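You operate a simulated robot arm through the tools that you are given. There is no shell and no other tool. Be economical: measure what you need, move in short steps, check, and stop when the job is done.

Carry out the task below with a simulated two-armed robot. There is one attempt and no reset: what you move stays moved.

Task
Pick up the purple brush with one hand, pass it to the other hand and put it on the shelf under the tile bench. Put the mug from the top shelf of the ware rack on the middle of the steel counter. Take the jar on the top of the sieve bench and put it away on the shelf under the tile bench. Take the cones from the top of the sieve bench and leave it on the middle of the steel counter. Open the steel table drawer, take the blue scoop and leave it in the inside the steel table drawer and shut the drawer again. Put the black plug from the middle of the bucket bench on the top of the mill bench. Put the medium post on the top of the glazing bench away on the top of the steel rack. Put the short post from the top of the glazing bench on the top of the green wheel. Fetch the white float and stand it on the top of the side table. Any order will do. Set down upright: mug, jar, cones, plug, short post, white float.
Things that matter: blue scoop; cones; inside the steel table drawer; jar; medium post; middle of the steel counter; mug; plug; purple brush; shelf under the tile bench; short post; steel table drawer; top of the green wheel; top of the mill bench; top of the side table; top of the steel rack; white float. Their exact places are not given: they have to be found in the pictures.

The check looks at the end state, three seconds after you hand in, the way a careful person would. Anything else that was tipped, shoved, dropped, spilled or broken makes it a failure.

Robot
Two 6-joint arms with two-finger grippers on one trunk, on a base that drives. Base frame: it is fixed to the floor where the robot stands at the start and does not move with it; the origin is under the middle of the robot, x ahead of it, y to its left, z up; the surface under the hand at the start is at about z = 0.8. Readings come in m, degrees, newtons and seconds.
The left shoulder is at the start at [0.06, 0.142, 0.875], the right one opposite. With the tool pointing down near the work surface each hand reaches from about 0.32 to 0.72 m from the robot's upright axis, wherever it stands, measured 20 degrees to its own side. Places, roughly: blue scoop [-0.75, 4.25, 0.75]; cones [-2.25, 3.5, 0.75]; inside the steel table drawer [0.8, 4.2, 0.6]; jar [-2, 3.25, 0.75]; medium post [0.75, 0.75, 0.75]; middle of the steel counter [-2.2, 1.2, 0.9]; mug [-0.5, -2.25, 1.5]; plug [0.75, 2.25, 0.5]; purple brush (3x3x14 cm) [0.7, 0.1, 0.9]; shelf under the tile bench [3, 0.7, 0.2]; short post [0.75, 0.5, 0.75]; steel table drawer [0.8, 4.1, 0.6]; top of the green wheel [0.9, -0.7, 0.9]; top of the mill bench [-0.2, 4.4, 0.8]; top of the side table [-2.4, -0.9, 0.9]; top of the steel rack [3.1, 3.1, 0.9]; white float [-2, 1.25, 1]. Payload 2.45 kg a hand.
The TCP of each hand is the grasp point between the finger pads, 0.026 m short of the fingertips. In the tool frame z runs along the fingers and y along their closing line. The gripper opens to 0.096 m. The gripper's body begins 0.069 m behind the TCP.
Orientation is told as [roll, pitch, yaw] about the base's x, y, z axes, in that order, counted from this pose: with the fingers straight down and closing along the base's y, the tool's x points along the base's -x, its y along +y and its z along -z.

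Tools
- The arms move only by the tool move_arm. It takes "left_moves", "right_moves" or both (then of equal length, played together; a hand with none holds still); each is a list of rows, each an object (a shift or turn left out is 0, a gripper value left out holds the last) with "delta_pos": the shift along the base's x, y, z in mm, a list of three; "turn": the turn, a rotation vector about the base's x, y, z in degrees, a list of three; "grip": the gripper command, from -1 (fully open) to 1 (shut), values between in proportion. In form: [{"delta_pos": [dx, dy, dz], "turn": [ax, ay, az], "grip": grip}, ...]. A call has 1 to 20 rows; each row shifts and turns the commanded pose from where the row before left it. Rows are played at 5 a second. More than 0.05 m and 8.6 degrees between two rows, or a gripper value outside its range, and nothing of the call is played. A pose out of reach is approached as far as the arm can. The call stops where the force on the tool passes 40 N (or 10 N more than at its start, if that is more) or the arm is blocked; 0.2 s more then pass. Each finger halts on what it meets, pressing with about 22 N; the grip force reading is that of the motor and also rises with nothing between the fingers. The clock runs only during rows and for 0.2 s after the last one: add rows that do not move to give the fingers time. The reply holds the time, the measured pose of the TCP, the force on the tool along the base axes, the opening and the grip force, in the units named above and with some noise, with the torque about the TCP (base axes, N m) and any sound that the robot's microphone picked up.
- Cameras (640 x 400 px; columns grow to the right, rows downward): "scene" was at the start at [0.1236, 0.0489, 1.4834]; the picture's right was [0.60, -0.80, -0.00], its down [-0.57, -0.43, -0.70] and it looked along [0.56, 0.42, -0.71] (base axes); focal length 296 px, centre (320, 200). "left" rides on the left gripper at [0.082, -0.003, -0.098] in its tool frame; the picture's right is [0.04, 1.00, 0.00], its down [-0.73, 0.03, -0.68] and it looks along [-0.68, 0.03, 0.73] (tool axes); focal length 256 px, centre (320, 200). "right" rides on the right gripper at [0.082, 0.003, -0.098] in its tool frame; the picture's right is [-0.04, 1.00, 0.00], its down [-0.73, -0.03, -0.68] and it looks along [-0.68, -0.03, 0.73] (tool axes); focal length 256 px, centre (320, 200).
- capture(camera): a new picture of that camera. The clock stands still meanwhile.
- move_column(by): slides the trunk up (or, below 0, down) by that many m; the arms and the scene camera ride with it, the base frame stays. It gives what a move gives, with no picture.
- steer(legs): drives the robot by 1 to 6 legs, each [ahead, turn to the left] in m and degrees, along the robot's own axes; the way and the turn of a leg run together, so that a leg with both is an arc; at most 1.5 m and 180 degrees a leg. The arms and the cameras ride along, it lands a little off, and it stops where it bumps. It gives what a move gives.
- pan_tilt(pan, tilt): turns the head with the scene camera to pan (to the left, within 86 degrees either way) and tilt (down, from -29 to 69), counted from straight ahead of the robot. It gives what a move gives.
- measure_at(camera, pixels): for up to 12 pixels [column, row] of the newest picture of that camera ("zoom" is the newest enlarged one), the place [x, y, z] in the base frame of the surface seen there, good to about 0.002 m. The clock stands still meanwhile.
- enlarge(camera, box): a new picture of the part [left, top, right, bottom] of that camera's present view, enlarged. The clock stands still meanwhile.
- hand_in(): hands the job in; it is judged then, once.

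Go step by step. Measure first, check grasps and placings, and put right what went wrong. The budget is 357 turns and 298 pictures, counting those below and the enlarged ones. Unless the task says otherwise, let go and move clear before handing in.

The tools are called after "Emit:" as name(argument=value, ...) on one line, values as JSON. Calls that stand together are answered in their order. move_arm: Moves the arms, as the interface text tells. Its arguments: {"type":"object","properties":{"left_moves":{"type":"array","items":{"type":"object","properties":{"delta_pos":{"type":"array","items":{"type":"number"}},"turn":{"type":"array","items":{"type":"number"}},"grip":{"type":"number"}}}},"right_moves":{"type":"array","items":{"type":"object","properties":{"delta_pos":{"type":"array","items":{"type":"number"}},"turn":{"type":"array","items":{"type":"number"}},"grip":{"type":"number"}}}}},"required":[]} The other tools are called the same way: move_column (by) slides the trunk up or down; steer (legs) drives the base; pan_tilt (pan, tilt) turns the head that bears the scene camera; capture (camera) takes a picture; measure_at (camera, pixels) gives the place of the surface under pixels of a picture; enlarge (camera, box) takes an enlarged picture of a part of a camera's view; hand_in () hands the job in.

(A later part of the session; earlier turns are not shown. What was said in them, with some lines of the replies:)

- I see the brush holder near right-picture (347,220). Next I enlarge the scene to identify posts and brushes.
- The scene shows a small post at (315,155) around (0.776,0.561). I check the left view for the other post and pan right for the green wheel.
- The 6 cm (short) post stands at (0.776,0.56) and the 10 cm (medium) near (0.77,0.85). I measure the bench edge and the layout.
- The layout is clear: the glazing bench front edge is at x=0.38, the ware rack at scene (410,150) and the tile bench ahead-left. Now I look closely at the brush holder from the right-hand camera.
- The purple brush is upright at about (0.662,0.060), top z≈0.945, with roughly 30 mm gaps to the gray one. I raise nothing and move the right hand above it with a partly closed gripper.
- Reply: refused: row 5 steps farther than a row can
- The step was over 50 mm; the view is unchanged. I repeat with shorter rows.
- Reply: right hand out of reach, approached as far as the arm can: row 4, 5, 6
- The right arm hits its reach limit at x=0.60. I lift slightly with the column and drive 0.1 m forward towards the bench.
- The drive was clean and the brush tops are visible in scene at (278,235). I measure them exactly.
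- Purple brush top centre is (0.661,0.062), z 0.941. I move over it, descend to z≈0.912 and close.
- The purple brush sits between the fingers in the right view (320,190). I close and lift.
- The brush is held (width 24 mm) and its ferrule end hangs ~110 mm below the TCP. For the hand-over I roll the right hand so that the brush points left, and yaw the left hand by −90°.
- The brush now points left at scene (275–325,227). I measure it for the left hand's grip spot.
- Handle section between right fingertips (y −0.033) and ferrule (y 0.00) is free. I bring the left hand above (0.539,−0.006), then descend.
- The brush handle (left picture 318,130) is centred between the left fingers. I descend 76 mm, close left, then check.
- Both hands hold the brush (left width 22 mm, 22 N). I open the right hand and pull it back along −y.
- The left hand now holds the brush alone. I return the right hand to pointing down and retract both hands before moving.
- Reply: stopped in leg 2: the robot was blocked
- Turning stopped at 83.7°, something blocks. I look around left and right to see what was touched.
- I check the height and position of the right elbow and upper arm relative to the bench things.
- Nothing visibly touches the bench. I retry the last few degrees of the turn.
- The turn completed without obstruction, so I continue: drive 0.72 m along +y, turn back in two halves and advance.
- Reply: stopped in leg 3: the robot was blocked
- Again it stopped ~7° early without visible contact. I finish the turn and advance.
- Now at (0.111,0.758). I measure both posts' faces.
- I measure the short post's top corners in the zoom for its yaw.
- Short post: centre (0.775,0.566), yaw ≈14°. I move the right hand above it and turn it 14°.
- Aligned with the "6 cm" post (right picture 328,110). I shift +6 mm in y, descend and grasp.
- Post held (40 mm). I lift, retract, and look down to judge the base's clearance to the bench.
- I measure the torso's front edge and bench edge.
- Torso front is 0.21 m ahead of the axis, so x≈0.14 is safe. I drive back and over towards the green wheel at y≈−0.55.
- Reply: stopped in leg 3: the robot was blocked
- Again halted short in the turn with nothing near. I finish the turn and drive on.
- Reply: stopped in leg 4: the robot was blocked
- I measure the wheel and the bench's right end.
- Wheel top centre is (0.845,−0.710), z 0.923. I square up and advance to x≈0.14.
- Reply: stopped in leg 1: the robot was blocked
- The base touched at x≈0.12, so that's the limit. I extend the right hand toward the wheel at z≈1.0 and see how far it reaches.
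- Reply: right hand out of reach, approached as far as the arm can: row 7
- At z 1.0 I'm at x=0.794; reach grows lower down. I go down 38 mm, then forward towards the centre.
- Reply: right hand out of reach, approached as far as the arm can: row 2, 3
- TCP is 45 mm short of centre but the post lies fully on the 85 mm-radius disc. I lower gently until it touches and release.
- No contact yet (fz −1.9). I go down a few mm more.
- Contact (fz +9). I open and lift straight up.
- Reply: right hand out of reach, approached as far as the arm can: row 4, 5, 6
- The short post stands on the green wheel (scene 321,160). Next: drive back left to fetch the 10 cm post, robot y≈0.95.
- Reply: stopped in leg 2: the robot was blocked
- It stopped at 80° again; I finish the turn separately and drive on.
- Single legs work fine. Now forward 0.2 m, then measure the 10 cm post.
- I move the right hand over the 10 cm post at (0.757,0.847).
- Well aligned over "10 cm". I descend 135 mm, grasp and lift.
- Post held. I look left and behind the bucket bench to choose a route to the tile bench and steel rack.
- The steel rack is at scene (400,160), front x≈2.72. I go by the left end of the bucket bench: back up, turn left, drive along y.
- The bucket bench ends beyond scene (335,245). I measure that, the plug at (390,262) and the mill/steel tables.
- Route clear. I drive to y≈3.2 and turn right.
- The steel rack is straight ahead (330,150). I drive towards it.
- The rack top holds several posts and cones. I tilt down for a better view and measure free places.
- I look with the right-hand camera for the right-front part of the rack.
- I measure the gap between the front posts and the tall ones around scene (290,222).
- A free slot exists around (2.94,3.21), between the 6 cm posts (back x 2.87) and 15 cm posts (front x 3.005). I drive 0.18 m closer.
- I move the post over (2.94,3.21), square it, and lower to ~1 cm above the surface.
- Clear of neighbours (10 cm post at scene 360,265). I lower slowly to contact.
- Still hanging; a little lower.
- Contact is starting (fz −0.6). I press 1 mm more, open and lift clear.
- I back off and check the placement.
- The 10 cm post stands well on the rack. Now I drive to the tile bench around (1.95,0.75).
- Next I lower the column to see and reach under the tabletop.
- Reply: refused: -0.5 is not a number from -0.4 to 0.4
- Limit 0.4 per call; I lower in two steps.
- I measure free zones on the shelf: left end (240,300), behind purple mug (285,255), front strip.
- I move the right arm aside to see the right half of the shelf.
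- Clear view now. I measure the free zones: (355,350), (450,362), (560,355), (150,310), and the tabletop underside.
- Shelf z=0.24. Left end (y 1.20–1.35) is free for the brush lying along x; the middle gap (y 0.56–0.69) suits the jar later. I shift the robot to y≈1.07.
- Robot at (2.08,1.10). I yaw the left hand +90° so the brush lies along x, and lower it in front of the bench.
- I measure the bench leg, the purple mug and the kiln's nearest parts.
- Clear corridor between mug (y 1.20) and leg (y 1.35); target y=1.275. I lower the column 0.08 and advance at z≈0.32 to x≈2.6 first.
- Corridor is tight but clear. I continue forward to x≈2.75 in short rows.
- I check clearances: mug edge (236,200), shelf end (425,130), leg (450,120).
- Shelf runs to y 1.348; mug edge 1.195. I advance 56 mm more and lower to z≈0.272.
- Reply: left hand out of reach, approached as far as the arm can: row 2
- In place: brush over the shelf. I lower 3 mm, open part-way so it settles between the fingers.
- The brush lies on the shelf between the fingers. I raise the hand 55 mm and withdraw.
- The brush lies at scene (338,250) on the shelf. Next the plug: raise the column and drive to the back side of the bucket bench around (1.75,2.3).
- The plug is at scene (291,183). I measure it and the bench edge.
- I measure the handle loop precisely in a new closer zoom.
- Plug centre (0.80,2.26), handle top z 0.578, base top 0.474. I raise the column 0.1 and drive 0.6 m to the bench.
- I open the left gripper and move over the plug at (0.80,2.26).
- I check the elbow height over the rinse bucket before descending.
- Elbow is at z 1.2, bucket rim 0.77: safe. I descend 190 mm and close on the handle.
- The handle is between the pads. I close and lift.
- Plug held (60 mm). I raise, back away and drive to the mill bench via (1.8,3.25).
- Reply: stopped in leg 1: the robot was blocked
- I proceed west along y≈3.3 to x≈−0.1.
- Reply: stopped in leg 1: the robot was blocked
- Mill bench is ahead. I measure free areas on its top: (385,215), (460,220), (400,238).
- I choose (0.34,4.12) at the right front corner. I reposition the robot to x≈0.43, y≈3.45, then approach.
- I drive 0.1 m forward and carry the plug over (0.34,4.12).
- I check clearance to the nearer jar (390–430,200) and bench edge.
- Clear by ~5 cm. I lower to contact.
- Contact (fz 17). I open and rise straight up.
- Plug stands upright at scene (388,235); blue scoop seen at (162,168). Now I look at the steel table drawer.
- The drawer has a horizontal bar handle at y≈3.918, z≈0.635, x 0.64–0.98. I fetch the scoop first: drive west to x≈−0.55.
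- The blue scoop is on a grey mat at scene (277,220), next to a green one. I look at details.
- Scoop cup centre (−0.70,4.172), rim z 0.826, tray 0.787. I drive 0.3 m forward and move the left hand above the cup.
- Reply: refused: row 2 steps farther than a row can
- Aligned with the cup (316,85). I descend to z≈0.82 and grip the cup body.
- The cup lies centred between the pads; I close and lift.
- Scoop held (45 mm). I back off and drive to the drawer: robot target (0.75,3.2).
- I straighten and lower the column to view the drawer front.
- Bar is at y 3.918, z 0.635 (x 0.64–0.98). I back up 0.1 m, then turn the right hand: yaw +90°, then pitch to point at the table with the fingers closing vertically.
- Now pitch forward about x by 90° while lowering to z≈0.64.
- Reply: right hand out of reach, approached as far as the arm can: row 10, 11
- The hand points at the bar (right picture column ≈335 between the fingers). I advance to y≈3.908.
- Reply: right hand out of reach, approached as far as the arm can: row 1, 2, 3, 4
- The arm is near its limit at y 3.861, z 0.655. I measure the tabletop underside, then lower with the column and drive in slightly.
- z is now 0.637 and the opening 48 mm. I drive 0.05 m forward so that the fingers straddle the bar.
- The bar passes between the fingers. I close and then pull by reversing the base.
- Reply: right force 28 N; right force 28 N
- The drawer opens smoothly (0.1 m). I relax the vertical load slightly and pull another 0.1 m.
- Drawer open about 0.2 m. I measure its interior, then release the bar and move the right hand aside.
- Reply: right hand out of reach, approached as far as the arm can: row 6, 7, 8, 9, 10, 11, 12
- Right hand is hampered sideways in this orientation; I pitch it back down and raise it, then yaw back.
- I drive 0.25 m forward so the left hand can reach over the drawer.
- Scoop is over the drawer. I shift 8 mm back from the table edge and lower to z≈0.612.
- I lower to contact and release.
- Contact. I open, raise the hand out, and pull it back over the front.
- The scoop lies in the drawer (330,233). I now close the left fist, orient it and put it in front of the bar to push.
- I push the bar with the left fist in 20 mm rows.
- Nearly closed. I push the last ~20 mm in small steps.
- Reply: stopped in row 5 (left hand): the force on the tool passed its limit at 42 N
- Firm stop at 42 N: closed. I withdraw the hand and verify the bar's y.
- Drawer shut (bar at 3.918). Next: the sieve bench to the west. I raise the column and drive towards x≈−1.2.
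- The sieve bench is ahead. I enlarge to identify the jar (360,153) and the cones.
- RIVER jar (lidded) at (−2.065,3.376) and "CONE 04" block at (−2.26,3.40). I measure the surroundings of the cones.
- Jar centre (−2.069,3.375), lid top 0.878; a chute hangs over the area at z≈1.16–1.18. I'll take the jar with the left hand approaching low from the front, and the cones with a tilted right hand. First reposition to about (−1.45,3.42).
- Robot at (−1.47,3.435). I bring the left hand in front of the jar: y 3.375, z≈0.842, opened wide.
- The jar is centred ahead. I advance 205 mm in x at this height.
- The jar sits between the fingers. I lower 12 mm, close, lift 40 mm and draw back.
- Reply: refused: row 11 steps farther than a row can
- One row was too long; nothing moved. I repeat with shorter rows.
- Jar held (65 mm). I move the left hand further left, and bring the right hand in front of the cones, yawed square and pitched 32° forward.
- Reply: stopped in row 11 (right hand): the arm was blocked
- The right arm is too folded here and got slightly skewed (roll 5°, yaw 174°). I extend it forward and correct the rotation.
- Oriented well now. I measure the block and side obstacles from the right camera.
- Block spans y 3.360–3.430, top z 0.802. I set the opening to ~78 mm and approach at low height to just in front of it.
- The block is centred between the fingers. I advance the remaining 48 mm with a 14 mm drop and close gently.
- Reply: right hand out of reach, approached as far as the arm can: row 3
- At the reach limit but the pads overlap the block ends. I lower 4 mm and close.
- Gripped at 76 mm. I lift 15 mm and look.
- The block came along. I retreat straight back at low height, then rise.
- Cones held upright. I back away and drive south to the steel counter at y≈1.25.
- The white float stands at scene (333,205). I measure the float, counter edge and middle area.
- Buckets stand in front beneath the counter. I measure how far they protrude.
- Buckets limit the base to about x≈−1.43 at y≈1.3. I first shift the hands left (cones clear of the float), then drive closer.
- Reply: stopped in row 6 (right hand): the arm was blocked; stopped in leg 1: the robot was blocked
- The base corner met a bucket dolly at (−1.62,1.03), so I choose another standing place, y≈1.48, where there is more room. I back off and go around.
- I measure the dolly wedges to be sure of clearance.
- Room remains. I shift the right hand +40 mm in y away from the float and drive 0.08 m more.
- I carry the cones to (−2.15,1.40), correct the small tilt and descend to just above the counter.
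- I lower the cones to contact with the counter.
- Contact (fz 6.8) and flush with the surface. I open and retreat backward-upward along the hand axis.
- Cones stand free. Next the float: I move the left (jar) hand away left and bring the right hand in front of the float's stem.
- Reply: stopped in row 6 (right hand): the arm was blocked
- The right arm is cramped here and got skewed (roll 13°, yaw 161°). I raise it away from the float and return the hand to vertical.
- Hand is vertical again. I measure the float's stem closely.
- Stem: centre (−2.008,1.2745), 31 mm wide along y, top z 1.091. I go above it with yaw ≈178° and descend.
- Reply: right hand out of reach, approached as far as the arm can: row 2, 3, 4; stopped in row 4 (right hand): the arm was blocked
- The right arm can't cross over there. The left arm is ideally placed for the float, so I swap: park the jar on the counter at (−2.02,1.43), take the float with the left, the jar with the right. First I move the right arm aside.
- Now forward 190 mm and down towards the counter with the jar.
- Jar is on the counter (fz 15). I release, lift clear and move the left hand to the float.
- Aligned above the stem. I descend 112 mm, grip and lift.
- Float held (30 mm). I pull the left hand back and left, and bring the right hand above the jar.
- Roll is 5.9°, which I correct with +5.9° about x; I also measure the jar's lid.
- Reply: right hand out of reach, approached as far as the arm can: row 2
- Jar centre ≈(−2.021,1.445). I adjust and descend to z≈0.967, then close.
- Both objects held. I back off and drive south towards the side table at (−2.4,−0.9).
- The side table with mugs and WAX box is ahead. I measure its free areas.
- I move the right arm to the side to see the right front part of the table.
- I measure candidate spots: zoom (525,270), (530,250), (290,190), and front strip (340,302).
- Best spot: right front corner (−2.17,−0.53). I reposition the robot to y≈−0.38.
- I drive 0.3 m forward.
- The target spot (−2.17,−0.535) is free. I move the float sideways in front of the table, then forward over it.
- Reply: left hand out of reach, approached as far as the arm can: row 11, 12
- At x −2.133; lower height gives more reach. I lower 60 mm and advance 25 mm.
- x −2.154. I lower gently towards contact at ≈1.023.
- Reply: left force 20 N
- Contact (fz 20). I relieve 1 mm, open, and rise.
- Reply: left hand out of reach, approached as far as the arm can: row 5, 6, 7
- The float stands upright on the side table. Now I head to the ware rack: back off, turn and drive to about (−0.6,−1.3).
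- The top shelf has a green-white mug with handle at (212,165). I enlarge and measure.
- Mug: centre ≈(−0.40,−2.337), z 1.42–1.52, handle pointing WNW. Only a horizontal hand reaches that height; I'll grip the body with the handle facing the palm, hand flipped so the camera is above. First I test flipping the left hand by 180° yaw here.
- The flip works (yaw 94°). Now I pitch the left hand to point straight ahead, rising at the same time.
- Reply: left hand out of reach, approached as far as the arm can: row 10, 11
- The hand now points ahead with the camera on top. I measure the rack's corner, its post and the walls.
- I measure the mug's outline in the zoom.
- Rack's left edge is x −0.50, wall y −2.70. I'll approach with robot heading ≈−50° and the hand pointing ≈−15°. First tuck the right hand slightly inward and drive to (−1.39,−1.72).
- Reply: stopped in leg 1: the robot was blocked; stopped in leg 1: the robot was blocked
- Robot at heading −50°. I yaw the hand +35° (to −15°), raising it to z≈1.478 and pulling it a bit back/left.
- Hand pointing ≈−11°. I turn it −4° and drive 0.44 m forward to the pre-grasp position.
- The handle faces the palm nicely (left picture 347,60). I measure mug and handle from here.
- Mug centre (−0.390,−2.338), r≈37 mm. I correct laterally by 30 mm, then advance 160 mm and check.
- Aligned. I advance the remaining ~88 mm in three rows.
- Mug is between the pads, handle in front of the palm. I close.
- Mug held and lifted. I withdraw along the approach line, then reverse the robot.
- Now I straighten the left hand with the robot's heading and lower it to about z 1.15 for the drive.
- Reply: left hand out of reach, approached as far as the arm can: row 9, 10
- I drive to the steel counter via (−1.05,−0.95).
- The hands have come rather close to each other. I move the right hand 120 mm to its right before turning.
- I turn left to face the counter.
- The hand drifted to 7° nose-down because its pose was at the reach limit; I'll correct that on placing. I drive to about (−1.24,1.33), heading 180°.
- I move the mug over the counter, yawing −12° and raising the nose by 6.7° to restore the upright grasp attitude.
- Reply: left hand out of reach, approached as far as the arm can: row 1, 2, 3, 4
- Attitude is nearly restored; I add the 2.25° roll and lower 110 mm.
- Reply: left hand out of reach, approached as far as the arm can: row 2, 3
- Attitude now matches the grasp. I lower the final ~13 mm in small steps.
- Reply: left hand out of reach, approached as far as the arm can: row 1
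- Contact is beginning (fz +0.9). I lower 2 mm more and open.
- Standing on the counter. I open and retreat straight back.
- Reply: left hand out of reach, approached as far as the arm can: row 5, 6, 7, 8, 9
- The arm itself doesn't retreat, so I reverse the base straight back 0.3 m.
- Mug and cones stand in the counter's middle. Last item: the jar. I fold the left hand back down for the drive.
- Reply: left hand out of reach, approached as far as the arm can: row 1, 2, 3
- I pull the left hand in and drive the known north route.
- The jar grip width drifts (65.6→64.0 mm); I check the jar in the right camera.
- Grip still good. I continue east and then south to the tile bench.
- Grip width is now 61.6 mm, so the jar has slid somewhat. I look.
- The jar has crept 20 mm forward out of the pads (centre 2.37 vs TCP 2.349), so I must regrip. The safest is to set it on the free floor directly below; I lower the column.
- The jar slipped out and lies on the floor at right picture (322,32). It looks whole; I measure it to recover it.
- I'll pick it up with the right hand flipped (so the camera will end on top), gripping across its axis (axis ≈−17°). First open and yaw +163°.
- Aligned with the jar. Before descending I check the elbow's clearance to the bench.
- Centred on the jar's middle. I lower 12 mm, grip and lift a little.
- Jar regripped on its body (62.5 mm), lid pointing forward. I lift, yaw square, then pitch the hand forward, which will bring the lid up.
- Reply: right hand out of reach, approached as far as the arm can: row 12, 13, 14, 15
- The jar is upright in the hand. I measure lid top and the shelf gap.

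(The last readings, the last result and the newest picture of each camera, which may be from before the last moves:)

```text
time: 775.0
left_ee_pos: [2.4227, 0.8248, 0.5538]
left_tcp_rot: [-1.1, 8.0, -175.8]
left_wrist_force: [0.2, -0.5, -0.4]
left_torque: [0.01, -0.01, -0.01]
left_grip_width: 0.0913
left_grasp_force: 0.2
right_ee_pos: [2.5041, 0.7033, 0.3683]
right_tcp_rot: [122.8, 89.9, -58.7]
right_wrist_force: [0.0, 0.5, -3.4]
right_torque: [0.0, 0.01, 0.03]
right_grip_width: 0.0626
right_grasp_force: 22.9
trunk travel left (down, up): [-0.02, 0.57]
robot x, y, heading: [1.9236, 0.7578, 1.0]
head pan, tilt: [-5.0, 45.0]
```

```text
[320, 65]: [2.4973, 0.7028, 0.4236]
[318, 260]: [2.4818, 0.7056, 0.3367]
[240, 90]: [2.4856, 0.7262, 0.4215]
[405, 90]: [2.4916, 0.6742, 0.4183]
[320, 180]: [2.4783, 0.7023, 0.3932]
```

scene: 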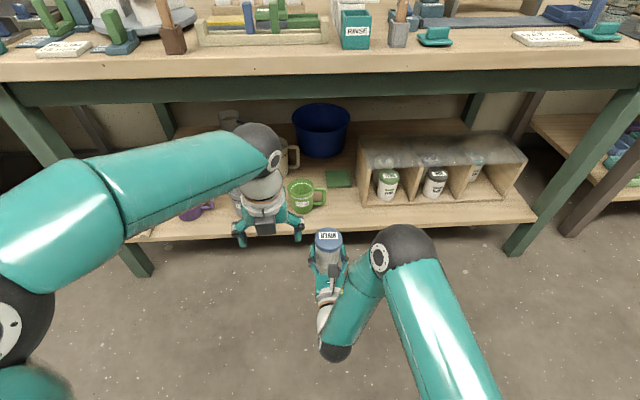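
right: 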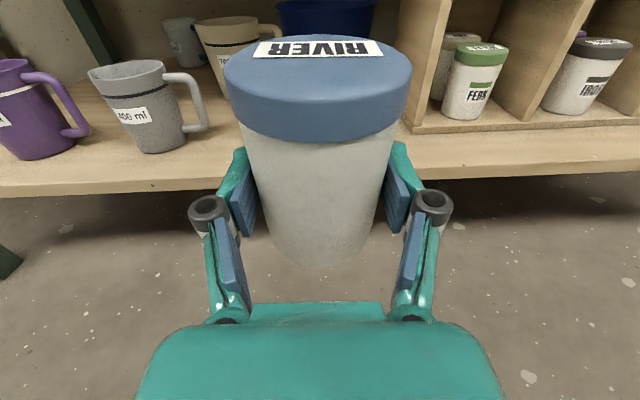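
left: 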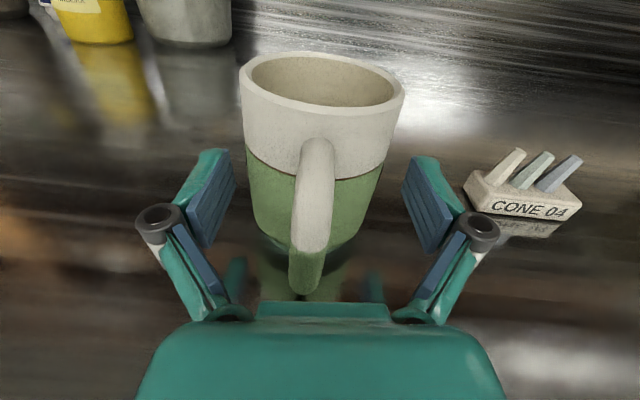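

Gap is y 0.558–0.69; base of the jar is 41.5 mm below TCP. I shift to y 0.625, height ≈0.325, and move forward to x≈2.66.

Emit:
move_arm(right_moves=[{"delta_pos": [0, -40, -20]}, {"delta_pos": [0, -38, -22]}, {"delta_pos": [40, 0, 0]}, {"delta_pos": [40, 0, 0]}, {"delta_pos": [40, 0, 0]}, {"delta_pos": [36, 0, 0]}, {}])

Emit:
capture(camera="right")

Emit:
capture(camera="scene")

```text
time: 776.6
left_ee_pos: [2.423, 0.8242, 0.5538]
left_tcp_rot: [-1.2, 8.0, -175.8]
left_wrist_force: [0.4, -0.6, -0.1]
left_torque: [0.0, 0.01, 0.04]
left_grip_width: 0.0909
left_grasp_force: 0.1
right_ee_pos: [2.6251, 0.741, 0.364]
right_tcp_rot: [102.4, 89.9, -78.7]
right_wrist_force: [-0.7, -0.6, -3.0]
right_torque: [-0.01, 0.04, 0.02]
right_grip_width: 0.0624
right_grasp_force: 22.1
right hand out of reach, approached as far as the arm can: row 1, 2, 3, 4, 5, 6
trunk travel left (down, up): [-0.02, 0.57]
robot x, y, heading: [1.9243, 0.7584, 0.7]
head pan, tilt: [-5.0, 45.0]
```

```text
59 pictures are left
```

right: 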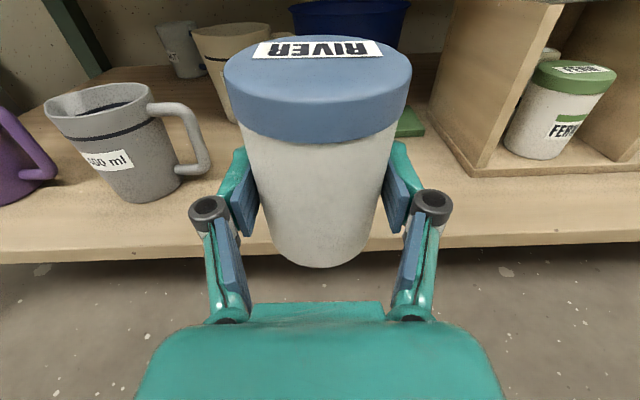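

```text
58 pictures are left
```

scene: 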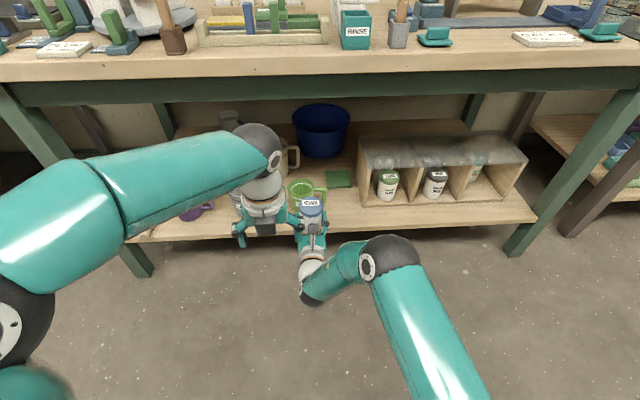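

In this flipped attitude the arm drifts inward (y 0.741). I compensate by turning the base −7.5°, then see how low the hand can go.

Emit:
steer(legs=[[0, -7.5]])

Emit:
move_arm(right_moves=[{"delta_pos": [0, 0, -20]}, {"delta_pos": [0, 0, -20]}, {}])

```text
time: 777.7
left_ee_pos: [2.4272, 0.7573, 0.5532]
left_tcp_rot: [-1.2, 8.1, 176.5]
left_wrist_force: [0.1, 0.6, 0.0]
left_torque: [-0.02, 0.01, -0.01]
left_grip_width: 0.0909
left_grasp_force: 0.1
right_ee_pos: [2.6154, 0.6488, 0.3632]
right_tcp_rot: [22.7, 89.9, -166.6]
right_wrist_force: [0.1, -0.4, -3.9]
right_torque: [-0.02, 0.01, 0.0]
right_grip_width: 0.0627
right_grasp_force: 22.0
trunk travel left (down, up): [-0.02, 0.57]
robot x, y, heading: [1.9222, 0.7623, -6.8]
head pan, tilt: [-5.0, 45.0]
```

```text
time: 778.5
left_ee_pos: [2.4273, 0.7584, 0.5541]
left_tcp_rot: [-1.2, 8.1, 176.6]
left_wrist_force: [-0.7, 0.1, -0.8]
left_torque: [0.02, 0.0, 0.04]
left_grip_width: 0.091
left_grasp_force: 0.0
right_ee_pos: [2.6165, 0.6567, 0.325]
right_tcp_rot: [8.6, 89.7, 178.8]
right_wrist_force: [1.0, 0.2, -3.5]
right_torque: [0.01, 0.0, -0.02]
right_grip_width: 0.0624
right_grasp_force: 22.1
right hand out of reach, approached as far as the arm can: row 2
trunk travel left (down, up): [-0.02, 0.57]
robot x, y, heading: [1.9256, 0.7679, -6.6]
head pan, tilt: [-5.0, 45.0]
```

It works. I lower to z≈0.30 and shift −15 mm in y.

Emit:
move_arm(right_moves=[{"delta_pos": [0, -8, -10]}, {"delta_pos": [0, -8, -10]}, {"delta_pos": [0, -4, -5]}, {}])

Emit:
capture(camera="right")

```text
time: 779.5
left_ee_pos: [2.4268, 0.7567, 0.554]
left_tcp_rot: [-1.2, 8.0, 176.6]
left_wrist_force: [0.3, 0.1, 0.7]
left_torque: [-0.01, 0.02, 0.02]
left_grip_width: 0.0911
left_grasp_force: 0.1
right_ee_pos: [2.615, 0.6608, 0.3107]
right_tcp_rot: [7.7, 89.6, 177.9]
right_wrist_force: [0.5, 0.4, -3.7]
right_torque: [-0.01, -0.03, 0.0]
right_grip_width: 0.0629
right_grasp_force: 22.2
right hand out of reach, approached as far as the arm can: row 1, 2, 3
trunk travel left (down, up): [-0.02, 0.57]
robot x, y, heading: [1.9226, 0.7647, -7.0]
head pan, tilt: [-5.0, 45.0]
```

```text
57 pictures are left
```

right: 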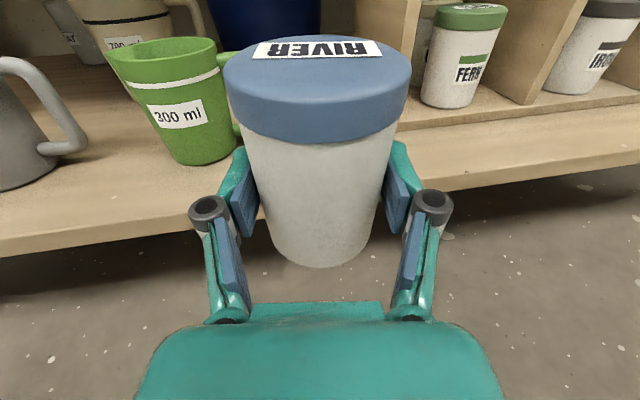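

z 0.311, y 0.661. I lower the column by 15 mm, turn −1° and drive forward in steps.

Emit:
move_column(by=-0.015)

Emit:
steer(legs=[[0, -1.3]])

Emit:
steer(legs=[[0.07, 0]])

Emit:
capture(camera="right")

Emit:
capture(camera="scene")

```text
time: 780.1
left_ee_pos: [2.4263, 0.7581, 0.5388]
left_tcp_rot: [-1.2, 8.0, 176.7]
left_wrist_force: [-0.5, -0.4, 0.9]
left_torque: [0.04, -0.02, -0.05]
left_grip_width: 0.0912
left_grasp_force: 0.1
right_ee_pos: [2.6142, 0.6615, 0.2944]
right_tcp_rot: [9.4, 89.5, 179.4]
right_wrist_force: [0.1, 1.1, -3.6]
right_torque: [-0.03, 0.04, 0.02]
right_grip_width: 0.0625
right_grasp_force: 21.7
trunk travel left (down, up): [-0.005, 0.585]
robot x, y, heading: [1.9254, 0.7636, -6.7]
head pan, tilt: [-5.0, 45.0]
```

```text
time: 780.9
left_ee_pos: [2.4261, 0.7454, 0.539]
left_tcp_rot: [-1.2, 8.0, 175.2]
left_wrist_force: [-0.1, -0.3, -0.5]
left_torque: [-0.02, 0.01, -0.01]
left_grip_width: 0.091
left_grasp_force: 0.1
right_ee_pos: [2.6124, 0.6449, 0.296]
right_tcp_rot: [7.7, 89.6, 176.3]
right_wrist_force: [-0.6, -0.3, -2.5]
right_torque: [-0.03, 0.04, 0.0]
right_grip_width: 0.0628
right_grasp_force: 22.3
trunk travel left (down, up): [-0.005, 0.585]
robot x, y, heading: [1.9266, 0.7668, -7.9]
head pan, tilt: [-5.0, 45.0]
```

```text
time: 781.9
left_ee_pos: [2.4972, 0.7353, 0.5396]
left_tcp_rot: [-1.2, 8.0, 175.3]
left_wrist_force: [-0.4, 0.1, -0.6]
left_torque: [0.0, 0.02, 0.03]
left_grip_width: 0.0912
left_grasp_force: 0.0
right_ee_pos: [2.6825, 0.6352, 0.296]
right_tcp_rot: [7.5, 89.6, 176.1]
right_wrist_force: [-0.4, -0.2, -3.3]
right_torque: [0.02, 0.05, 0.01]
right_grip_width: 0.0623
right_grasp_force: 21.9
trunk travel left (down, up): [-0.005, 0.585]
robot x, y, heading: [1.9957, 0.7541, -7.8]
head pan, tilt: [-5.0, 45.0]
```

```text
56 pictures are left
```

right: 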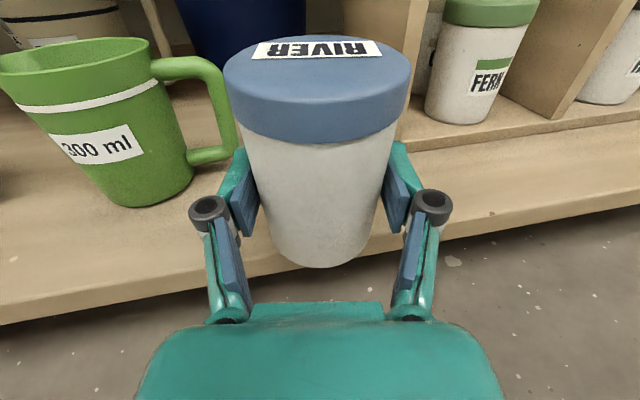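

```text
55 pictures are left
```

scene: 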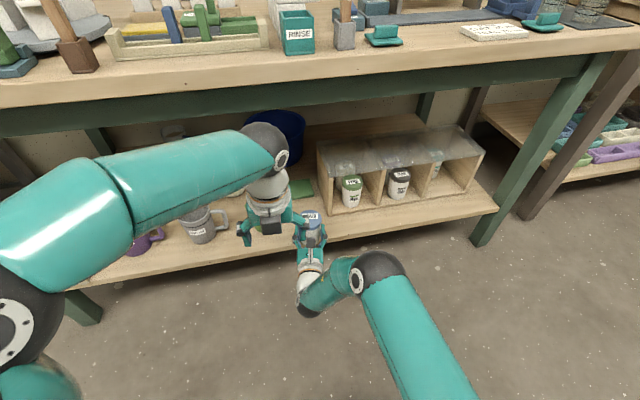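

I check the mug handle's gap and pull the left hand back from the bench.

Emit:
measure_at(camera="right", pixels=[[228, 130], [215, 155], [232, 140], [405, 130], [400, 150], [190, 150], [300, 255]])

Emit:
move_arm(left_moves=[{"delta_pos": [-40, 10, 10]}, {"delta_pos": [-40, 15, 20]}, {"delta_pos": [-30, 20, 30]}, {}])

```text
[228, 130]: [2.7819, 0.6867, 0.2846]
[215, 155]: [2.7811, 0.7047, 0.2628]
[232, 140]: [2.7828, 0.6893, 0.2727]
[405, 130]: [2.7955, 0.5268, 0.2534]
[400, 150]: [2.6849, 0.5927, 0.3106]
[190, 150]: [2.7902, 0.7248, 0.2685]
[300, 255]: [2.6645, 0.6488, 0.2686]
```

```text
time: 782.9
left_ee_pos: [2.3885, 0.7791, 0.6014]
left_tcp_rot: [-1.2, 8.0, 175.2]
left_wrist_force: [0.1, 0.8, 0.5]
left_torque: [-0.02, -0.02, 0.02]
left_grip_width: 0.0914
left_grasp_force: 0.1
right_ee_pos: [2.6824, 0.634, 0.2969]
right_tcp_rot: [7.5, 89.6, 176.0]
right_wrist_force: [-0.4, 0.4, -2.7]
right_torque: [0.01, 0.05, 0.02]
right_grip_width: 0.0625
right_grasp_force: 22.2
trunk travel left (down, up): [-0.005, 0.585]
robot x, y, heading: [1.9913, 0.7549, -7.8]
head pan, tilt: [-5.0, 45.0]
```

The numbers fit: another 0.075 m of driving puts the jar at (2.76,0.623).

Emit:
steer(legs=[[0.075, 0]])

Emit:
capture(camera="right")

```text
time: 783.9
left_ee_pos: [2.4644, 0.7679, 0.6031]
left_tcp_rot: [-1.2, 8.0, 175.2]
left_wrist_force: [0.6, -0.5, -0.1]
left_torque: [0.0, -0.01, 0.0]
left_grip_width: 0.0914
left_grasp_force: 0.1
right_ee_pos: [2.7572, 0.6244, 0.2965]
right_tcp_rot: [7.5, 89.7, 176.2]
right_wrist_force: [0.0, 0.0, -3.9]
right_torque: [0.01, 0.01, 0.0]
right_grip_width: 0.0624
right_grasp_force: 22.1
trunk travel left (down, up): [-0.005, 0.585]
robot x, y, heading: [2.0684, 0.745, -8.0]
head pan, tilt: [-5.0, 45.0]
```

```text
54 pictures are left
```

right: 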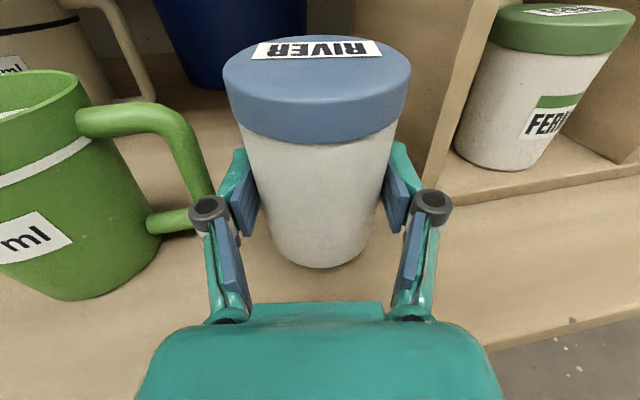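

In the gap. I lower towards the shelf.

Emit:
move_arm(right_moves=[{"delta_pos": [0, -3, -6]}, {"delta_pos": [0, -2, -5]}, {}])

```text
time: 784.7
left_ee_pos: [2.4637, 0.768, 0.6017]
left_tcp_rot: [-1.2, 8.0, 175.2]
left_wrist_force: [0.0, 0.7, -0.3]
left_torque: [0.0, -0.01, -0.01]
left_grip_width: 0.0913
left_grasp_force: 0.1
right_ee_pos: [2.7567, 0.6194, 0.2866]
right_tcp_rot: [5.4, 89.4, 173.5]
right_wrist_force: [0.8, -0.6, -3.5]
right_torque: [0.0, 0.03, 0.0]
right_grip_width: 0.0626
right_grasp_force: 22.0
trunk travel left (down, up): [-0.005, 0.585]
robot x, y, heading: [2.0702, 0.7447, -8.0]
head pan, tilt: [-5.0, 45.0]
```

It moves as asked (z 0.287, y 0.619). A few mm more.

Emit:
move_arm(right_moves=[{"delta_pos": [0, 0, -3]}, {"delta_pos": [0, 0, -2]}, {}])

```text
time: 785.5
left_ee_pos: [2.4635, 0.7689, 0.6019]
left_tcp_rot: [-1.2, 7.9, 175.2]
left_wrist_force: [-1.1, 0.2, 0.2]
left_torque: [0.0, -0.02, 0.01]
left_grip_width: 0.0912
left_grasp_force: 0.2
right_ee_pos: [2.7579, 0.6203, 0.2841]
right_tcp_rot: [5.0, 89.4, 173.2]
right_wrist_force: [0.2, -0.8, -3.1]
right_torque: [0.01, -0.01, 0.02]
right_grip_width: 0.0621
right_grasp_force: 22.6
right hand out of reach, approached as far as the arm can: row 2
trunk travel left (down, up): [-0.005, 0.585]
robot x, y, heading: [2.0698, 0.7466, -8.0]
head pan, tilt: [-5.0, 45.0]
```

Emit:
move_column(by=-0.003)

Emit:
move_arm(right_moves=[{"delta_pos": [0, 0, -2]}, {}])

Emit:
enlarge(camera="right", box=[180, 130, 460, 310])

```text
time: 786.0
left_ee_pos: [2.4648, 0.7697, 0.599]
left_tcp_rot: [-1.1, 8.0, 175.2]
left_wrist_force: [-1.1, 0.1, 0.2]
left_torque: [0.0, 0.03, -0.01]
left_grip_width: 0.091
left_grasp_force: 0.1
right_ee_pos: [2.7577, 0.6219, 0.2822]
right_tcp_rot: [5.8, 89.5, 173.9]
right_wrist_force: [-0.5, 0.1, 2.4]
right_torque: [-0.07, 0.13, 0.0]
right_grip_width: 0.0623
right_grasp_force: 21.8
trunk travel left (down, up): [-0.002, 0.588]
robot x, y, heading: [2.0707, 0.745, -8.0]
head pan, tilt: [-5.0, 45.0]
```

```text
time: 786.6
left_ee_pos: [2.464, 0.7684, 0.6]
left_tcp_rot: [-1.1, 8.1, 175.2]
left_wrist_force: [-0.3, -0.2, -0.1]
left_torque: [0.01, -0.01, 0.01]
left_grip_width: 0.0914
left_grasp_force: 0.1
right_ee_pos: [2.7597, 0.6211, 0.2811]
right_tcp_rot: [5.8, 89.7, 173.9]
right_wrist_force: [0.3, 0.9, 9.7]
right_torque: [-0.18, 0.27, 0.0]
right_grip_width: 0.0625
right_grasp_force: 21.4
trunk travel left (down, up): [-0.002, 0.588]
robot x, y, heading: [2.0702, 0.7465, -8.0]
head pan, tilt: [-5.0, 45.0]
```

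```text
2.22 times, centred on (320, 220) of right
```

zoom: 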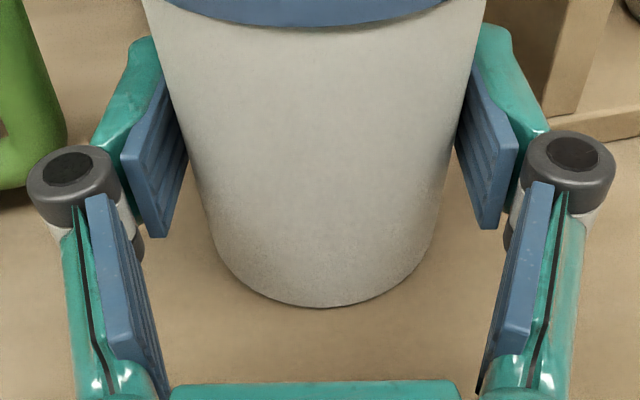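

Contact (fz 9.7). I open to ~76 mm gently and reverse the base straight back.

Emit:
move_arm(right_moves=[{"grip": -0.4}, {"grip": -0.58}, {}, {}])

Emit:
capture(camera="right")

```text
time: 787.6
left_ee_pos: [2.4637, 0.7678, 0.5993]
left_tcp_rot: [-1.2, 8.0, 175.3]
left_wrist_force: [-0.1, 0.2, 0.7]
left_torque: [0.01, 0.02, 0.01]
left_grip_width: 0.0912
left_grasp_force: 0.1
right_ee_pos: [2.7596, 0.6216, 0.2788]
right_tcp_rot: [5.3, 89.4, 173.4]
right_wrist_force: [-0.3, 0.6, 0.2]
right_torque: [0.03, 0.02, 0.01]
right_grip_width: 0.0758
right_grasp_force: 0.0
trunk travel left (down, up): [-0.002, 0.588]
robot x, y, heading: [2.0696, 0.7476, -7.9]
head pan, tilt: [-5.0, 45.0]
```

```text
52 pictures are left
```

right: 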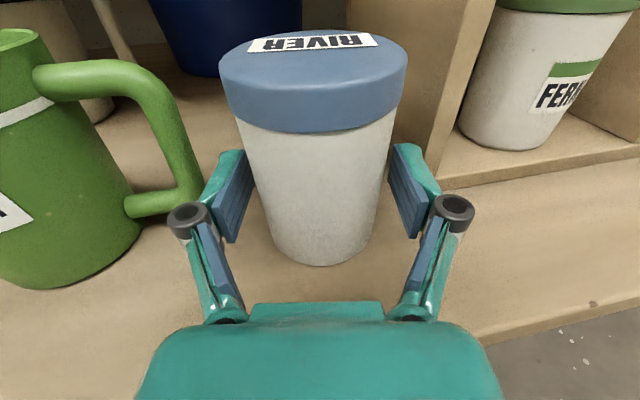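

Jar stands free. I reverse slowly.

Emit:
steer(legs=[[-0.08, 0]])

Emit:
capture(camera="right")

Emit:
steer(legs=[[-0.3, 0]])

Emit:
capture(camera="scene")

```text
time: 788.7
left_ee_pos: [2.3829, 0.7798, 0.6001]
left_tcp_rot: [-1.2, 8.0, 175.2]
left_wrist_force: [0.4, 0.1, -0.1]
left_torque: [-0.02, -0.05, 0.02]
left_grip_width: 0.0912
left_grasp_force: 0.0
right_ee_pos: [2.6768, 0.6332, 0.2789]
right_tcp_rot: [5.3, 89.4, 173.4]
right_wrist_force: [-0.2, 1.4, 0.1]
right_torque: [0.01, 0.0, -0.02]
right_grip_width: 0.0756
right_grasp_force: 0.0
trunk travel left (down, up): [-0.002, 0.588]
robot x, y, heading: [1.9873, 0.7605, -8.3]
head pan, tilt: [-5.0, 45.0]
```

```text
51 pictures are left
```

right: 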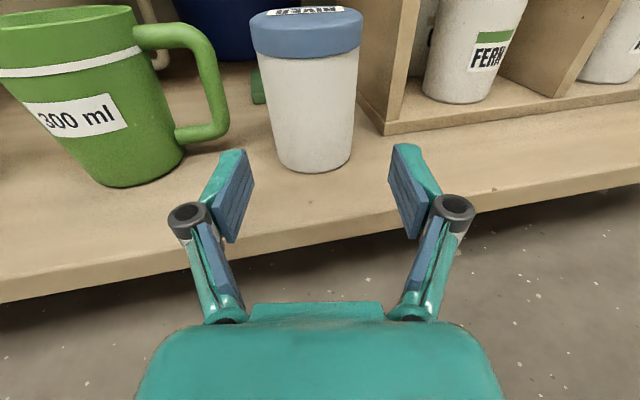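

```text
time: 790.8
left_ee_pos: [2.0809, 0.8235, 0.6008]
left_tcp_rot: [-1.2, 8.0, 175.4]
left_wrist_force: [-0.8, -0.5, -0.1]
left_torque: [0.02, -0.02, 0.01]
left_grip_width: 0.0914
left_grasp_force: 0.2
right_ee_pos: [2.3772, 0.6765, 0.2793]
right_tcp_rot: [5.3, 89.4, 173.3]
right_wrist_force: [-0.7, -0.3, -0.3]
right_torque: [0.04, 0.04, -0.02]
right_grip_width: 0.076
right_grasp_force: 0.1
trunk travel left (down, up): [-0.002, 0.588]
robot x, y, heading: [1.6876, 0.8009, -8.0]
head pan, tilt: [-5.0, 45.0]
```

```text
50 pictures are left
```

scene: 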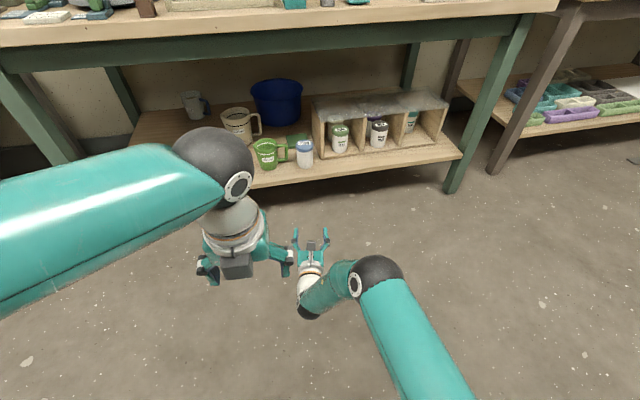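

The jar stands upright on the shelf beside the green mug (scene 304,152), and both hands are empty and clear. I hand in.

Emit:
hand_in()

```text
The job is handed in.
```

I handed the job in with all nine items in place, but I dropped the jar on the floor on the way. I picked it up again and saw no damage; it now stands upright on the tile bench shelf.

- **Base bump:** the base also bumped a bucket dolly in front of the steel counter. Afterwards the buckets looked unmoved in the pictures.
- **Off-centre placings:** the short post stands about 4.5 cm off the centre of the green wheel. The cones stand about 19 cm along from the given point for the middle of the steel counter.
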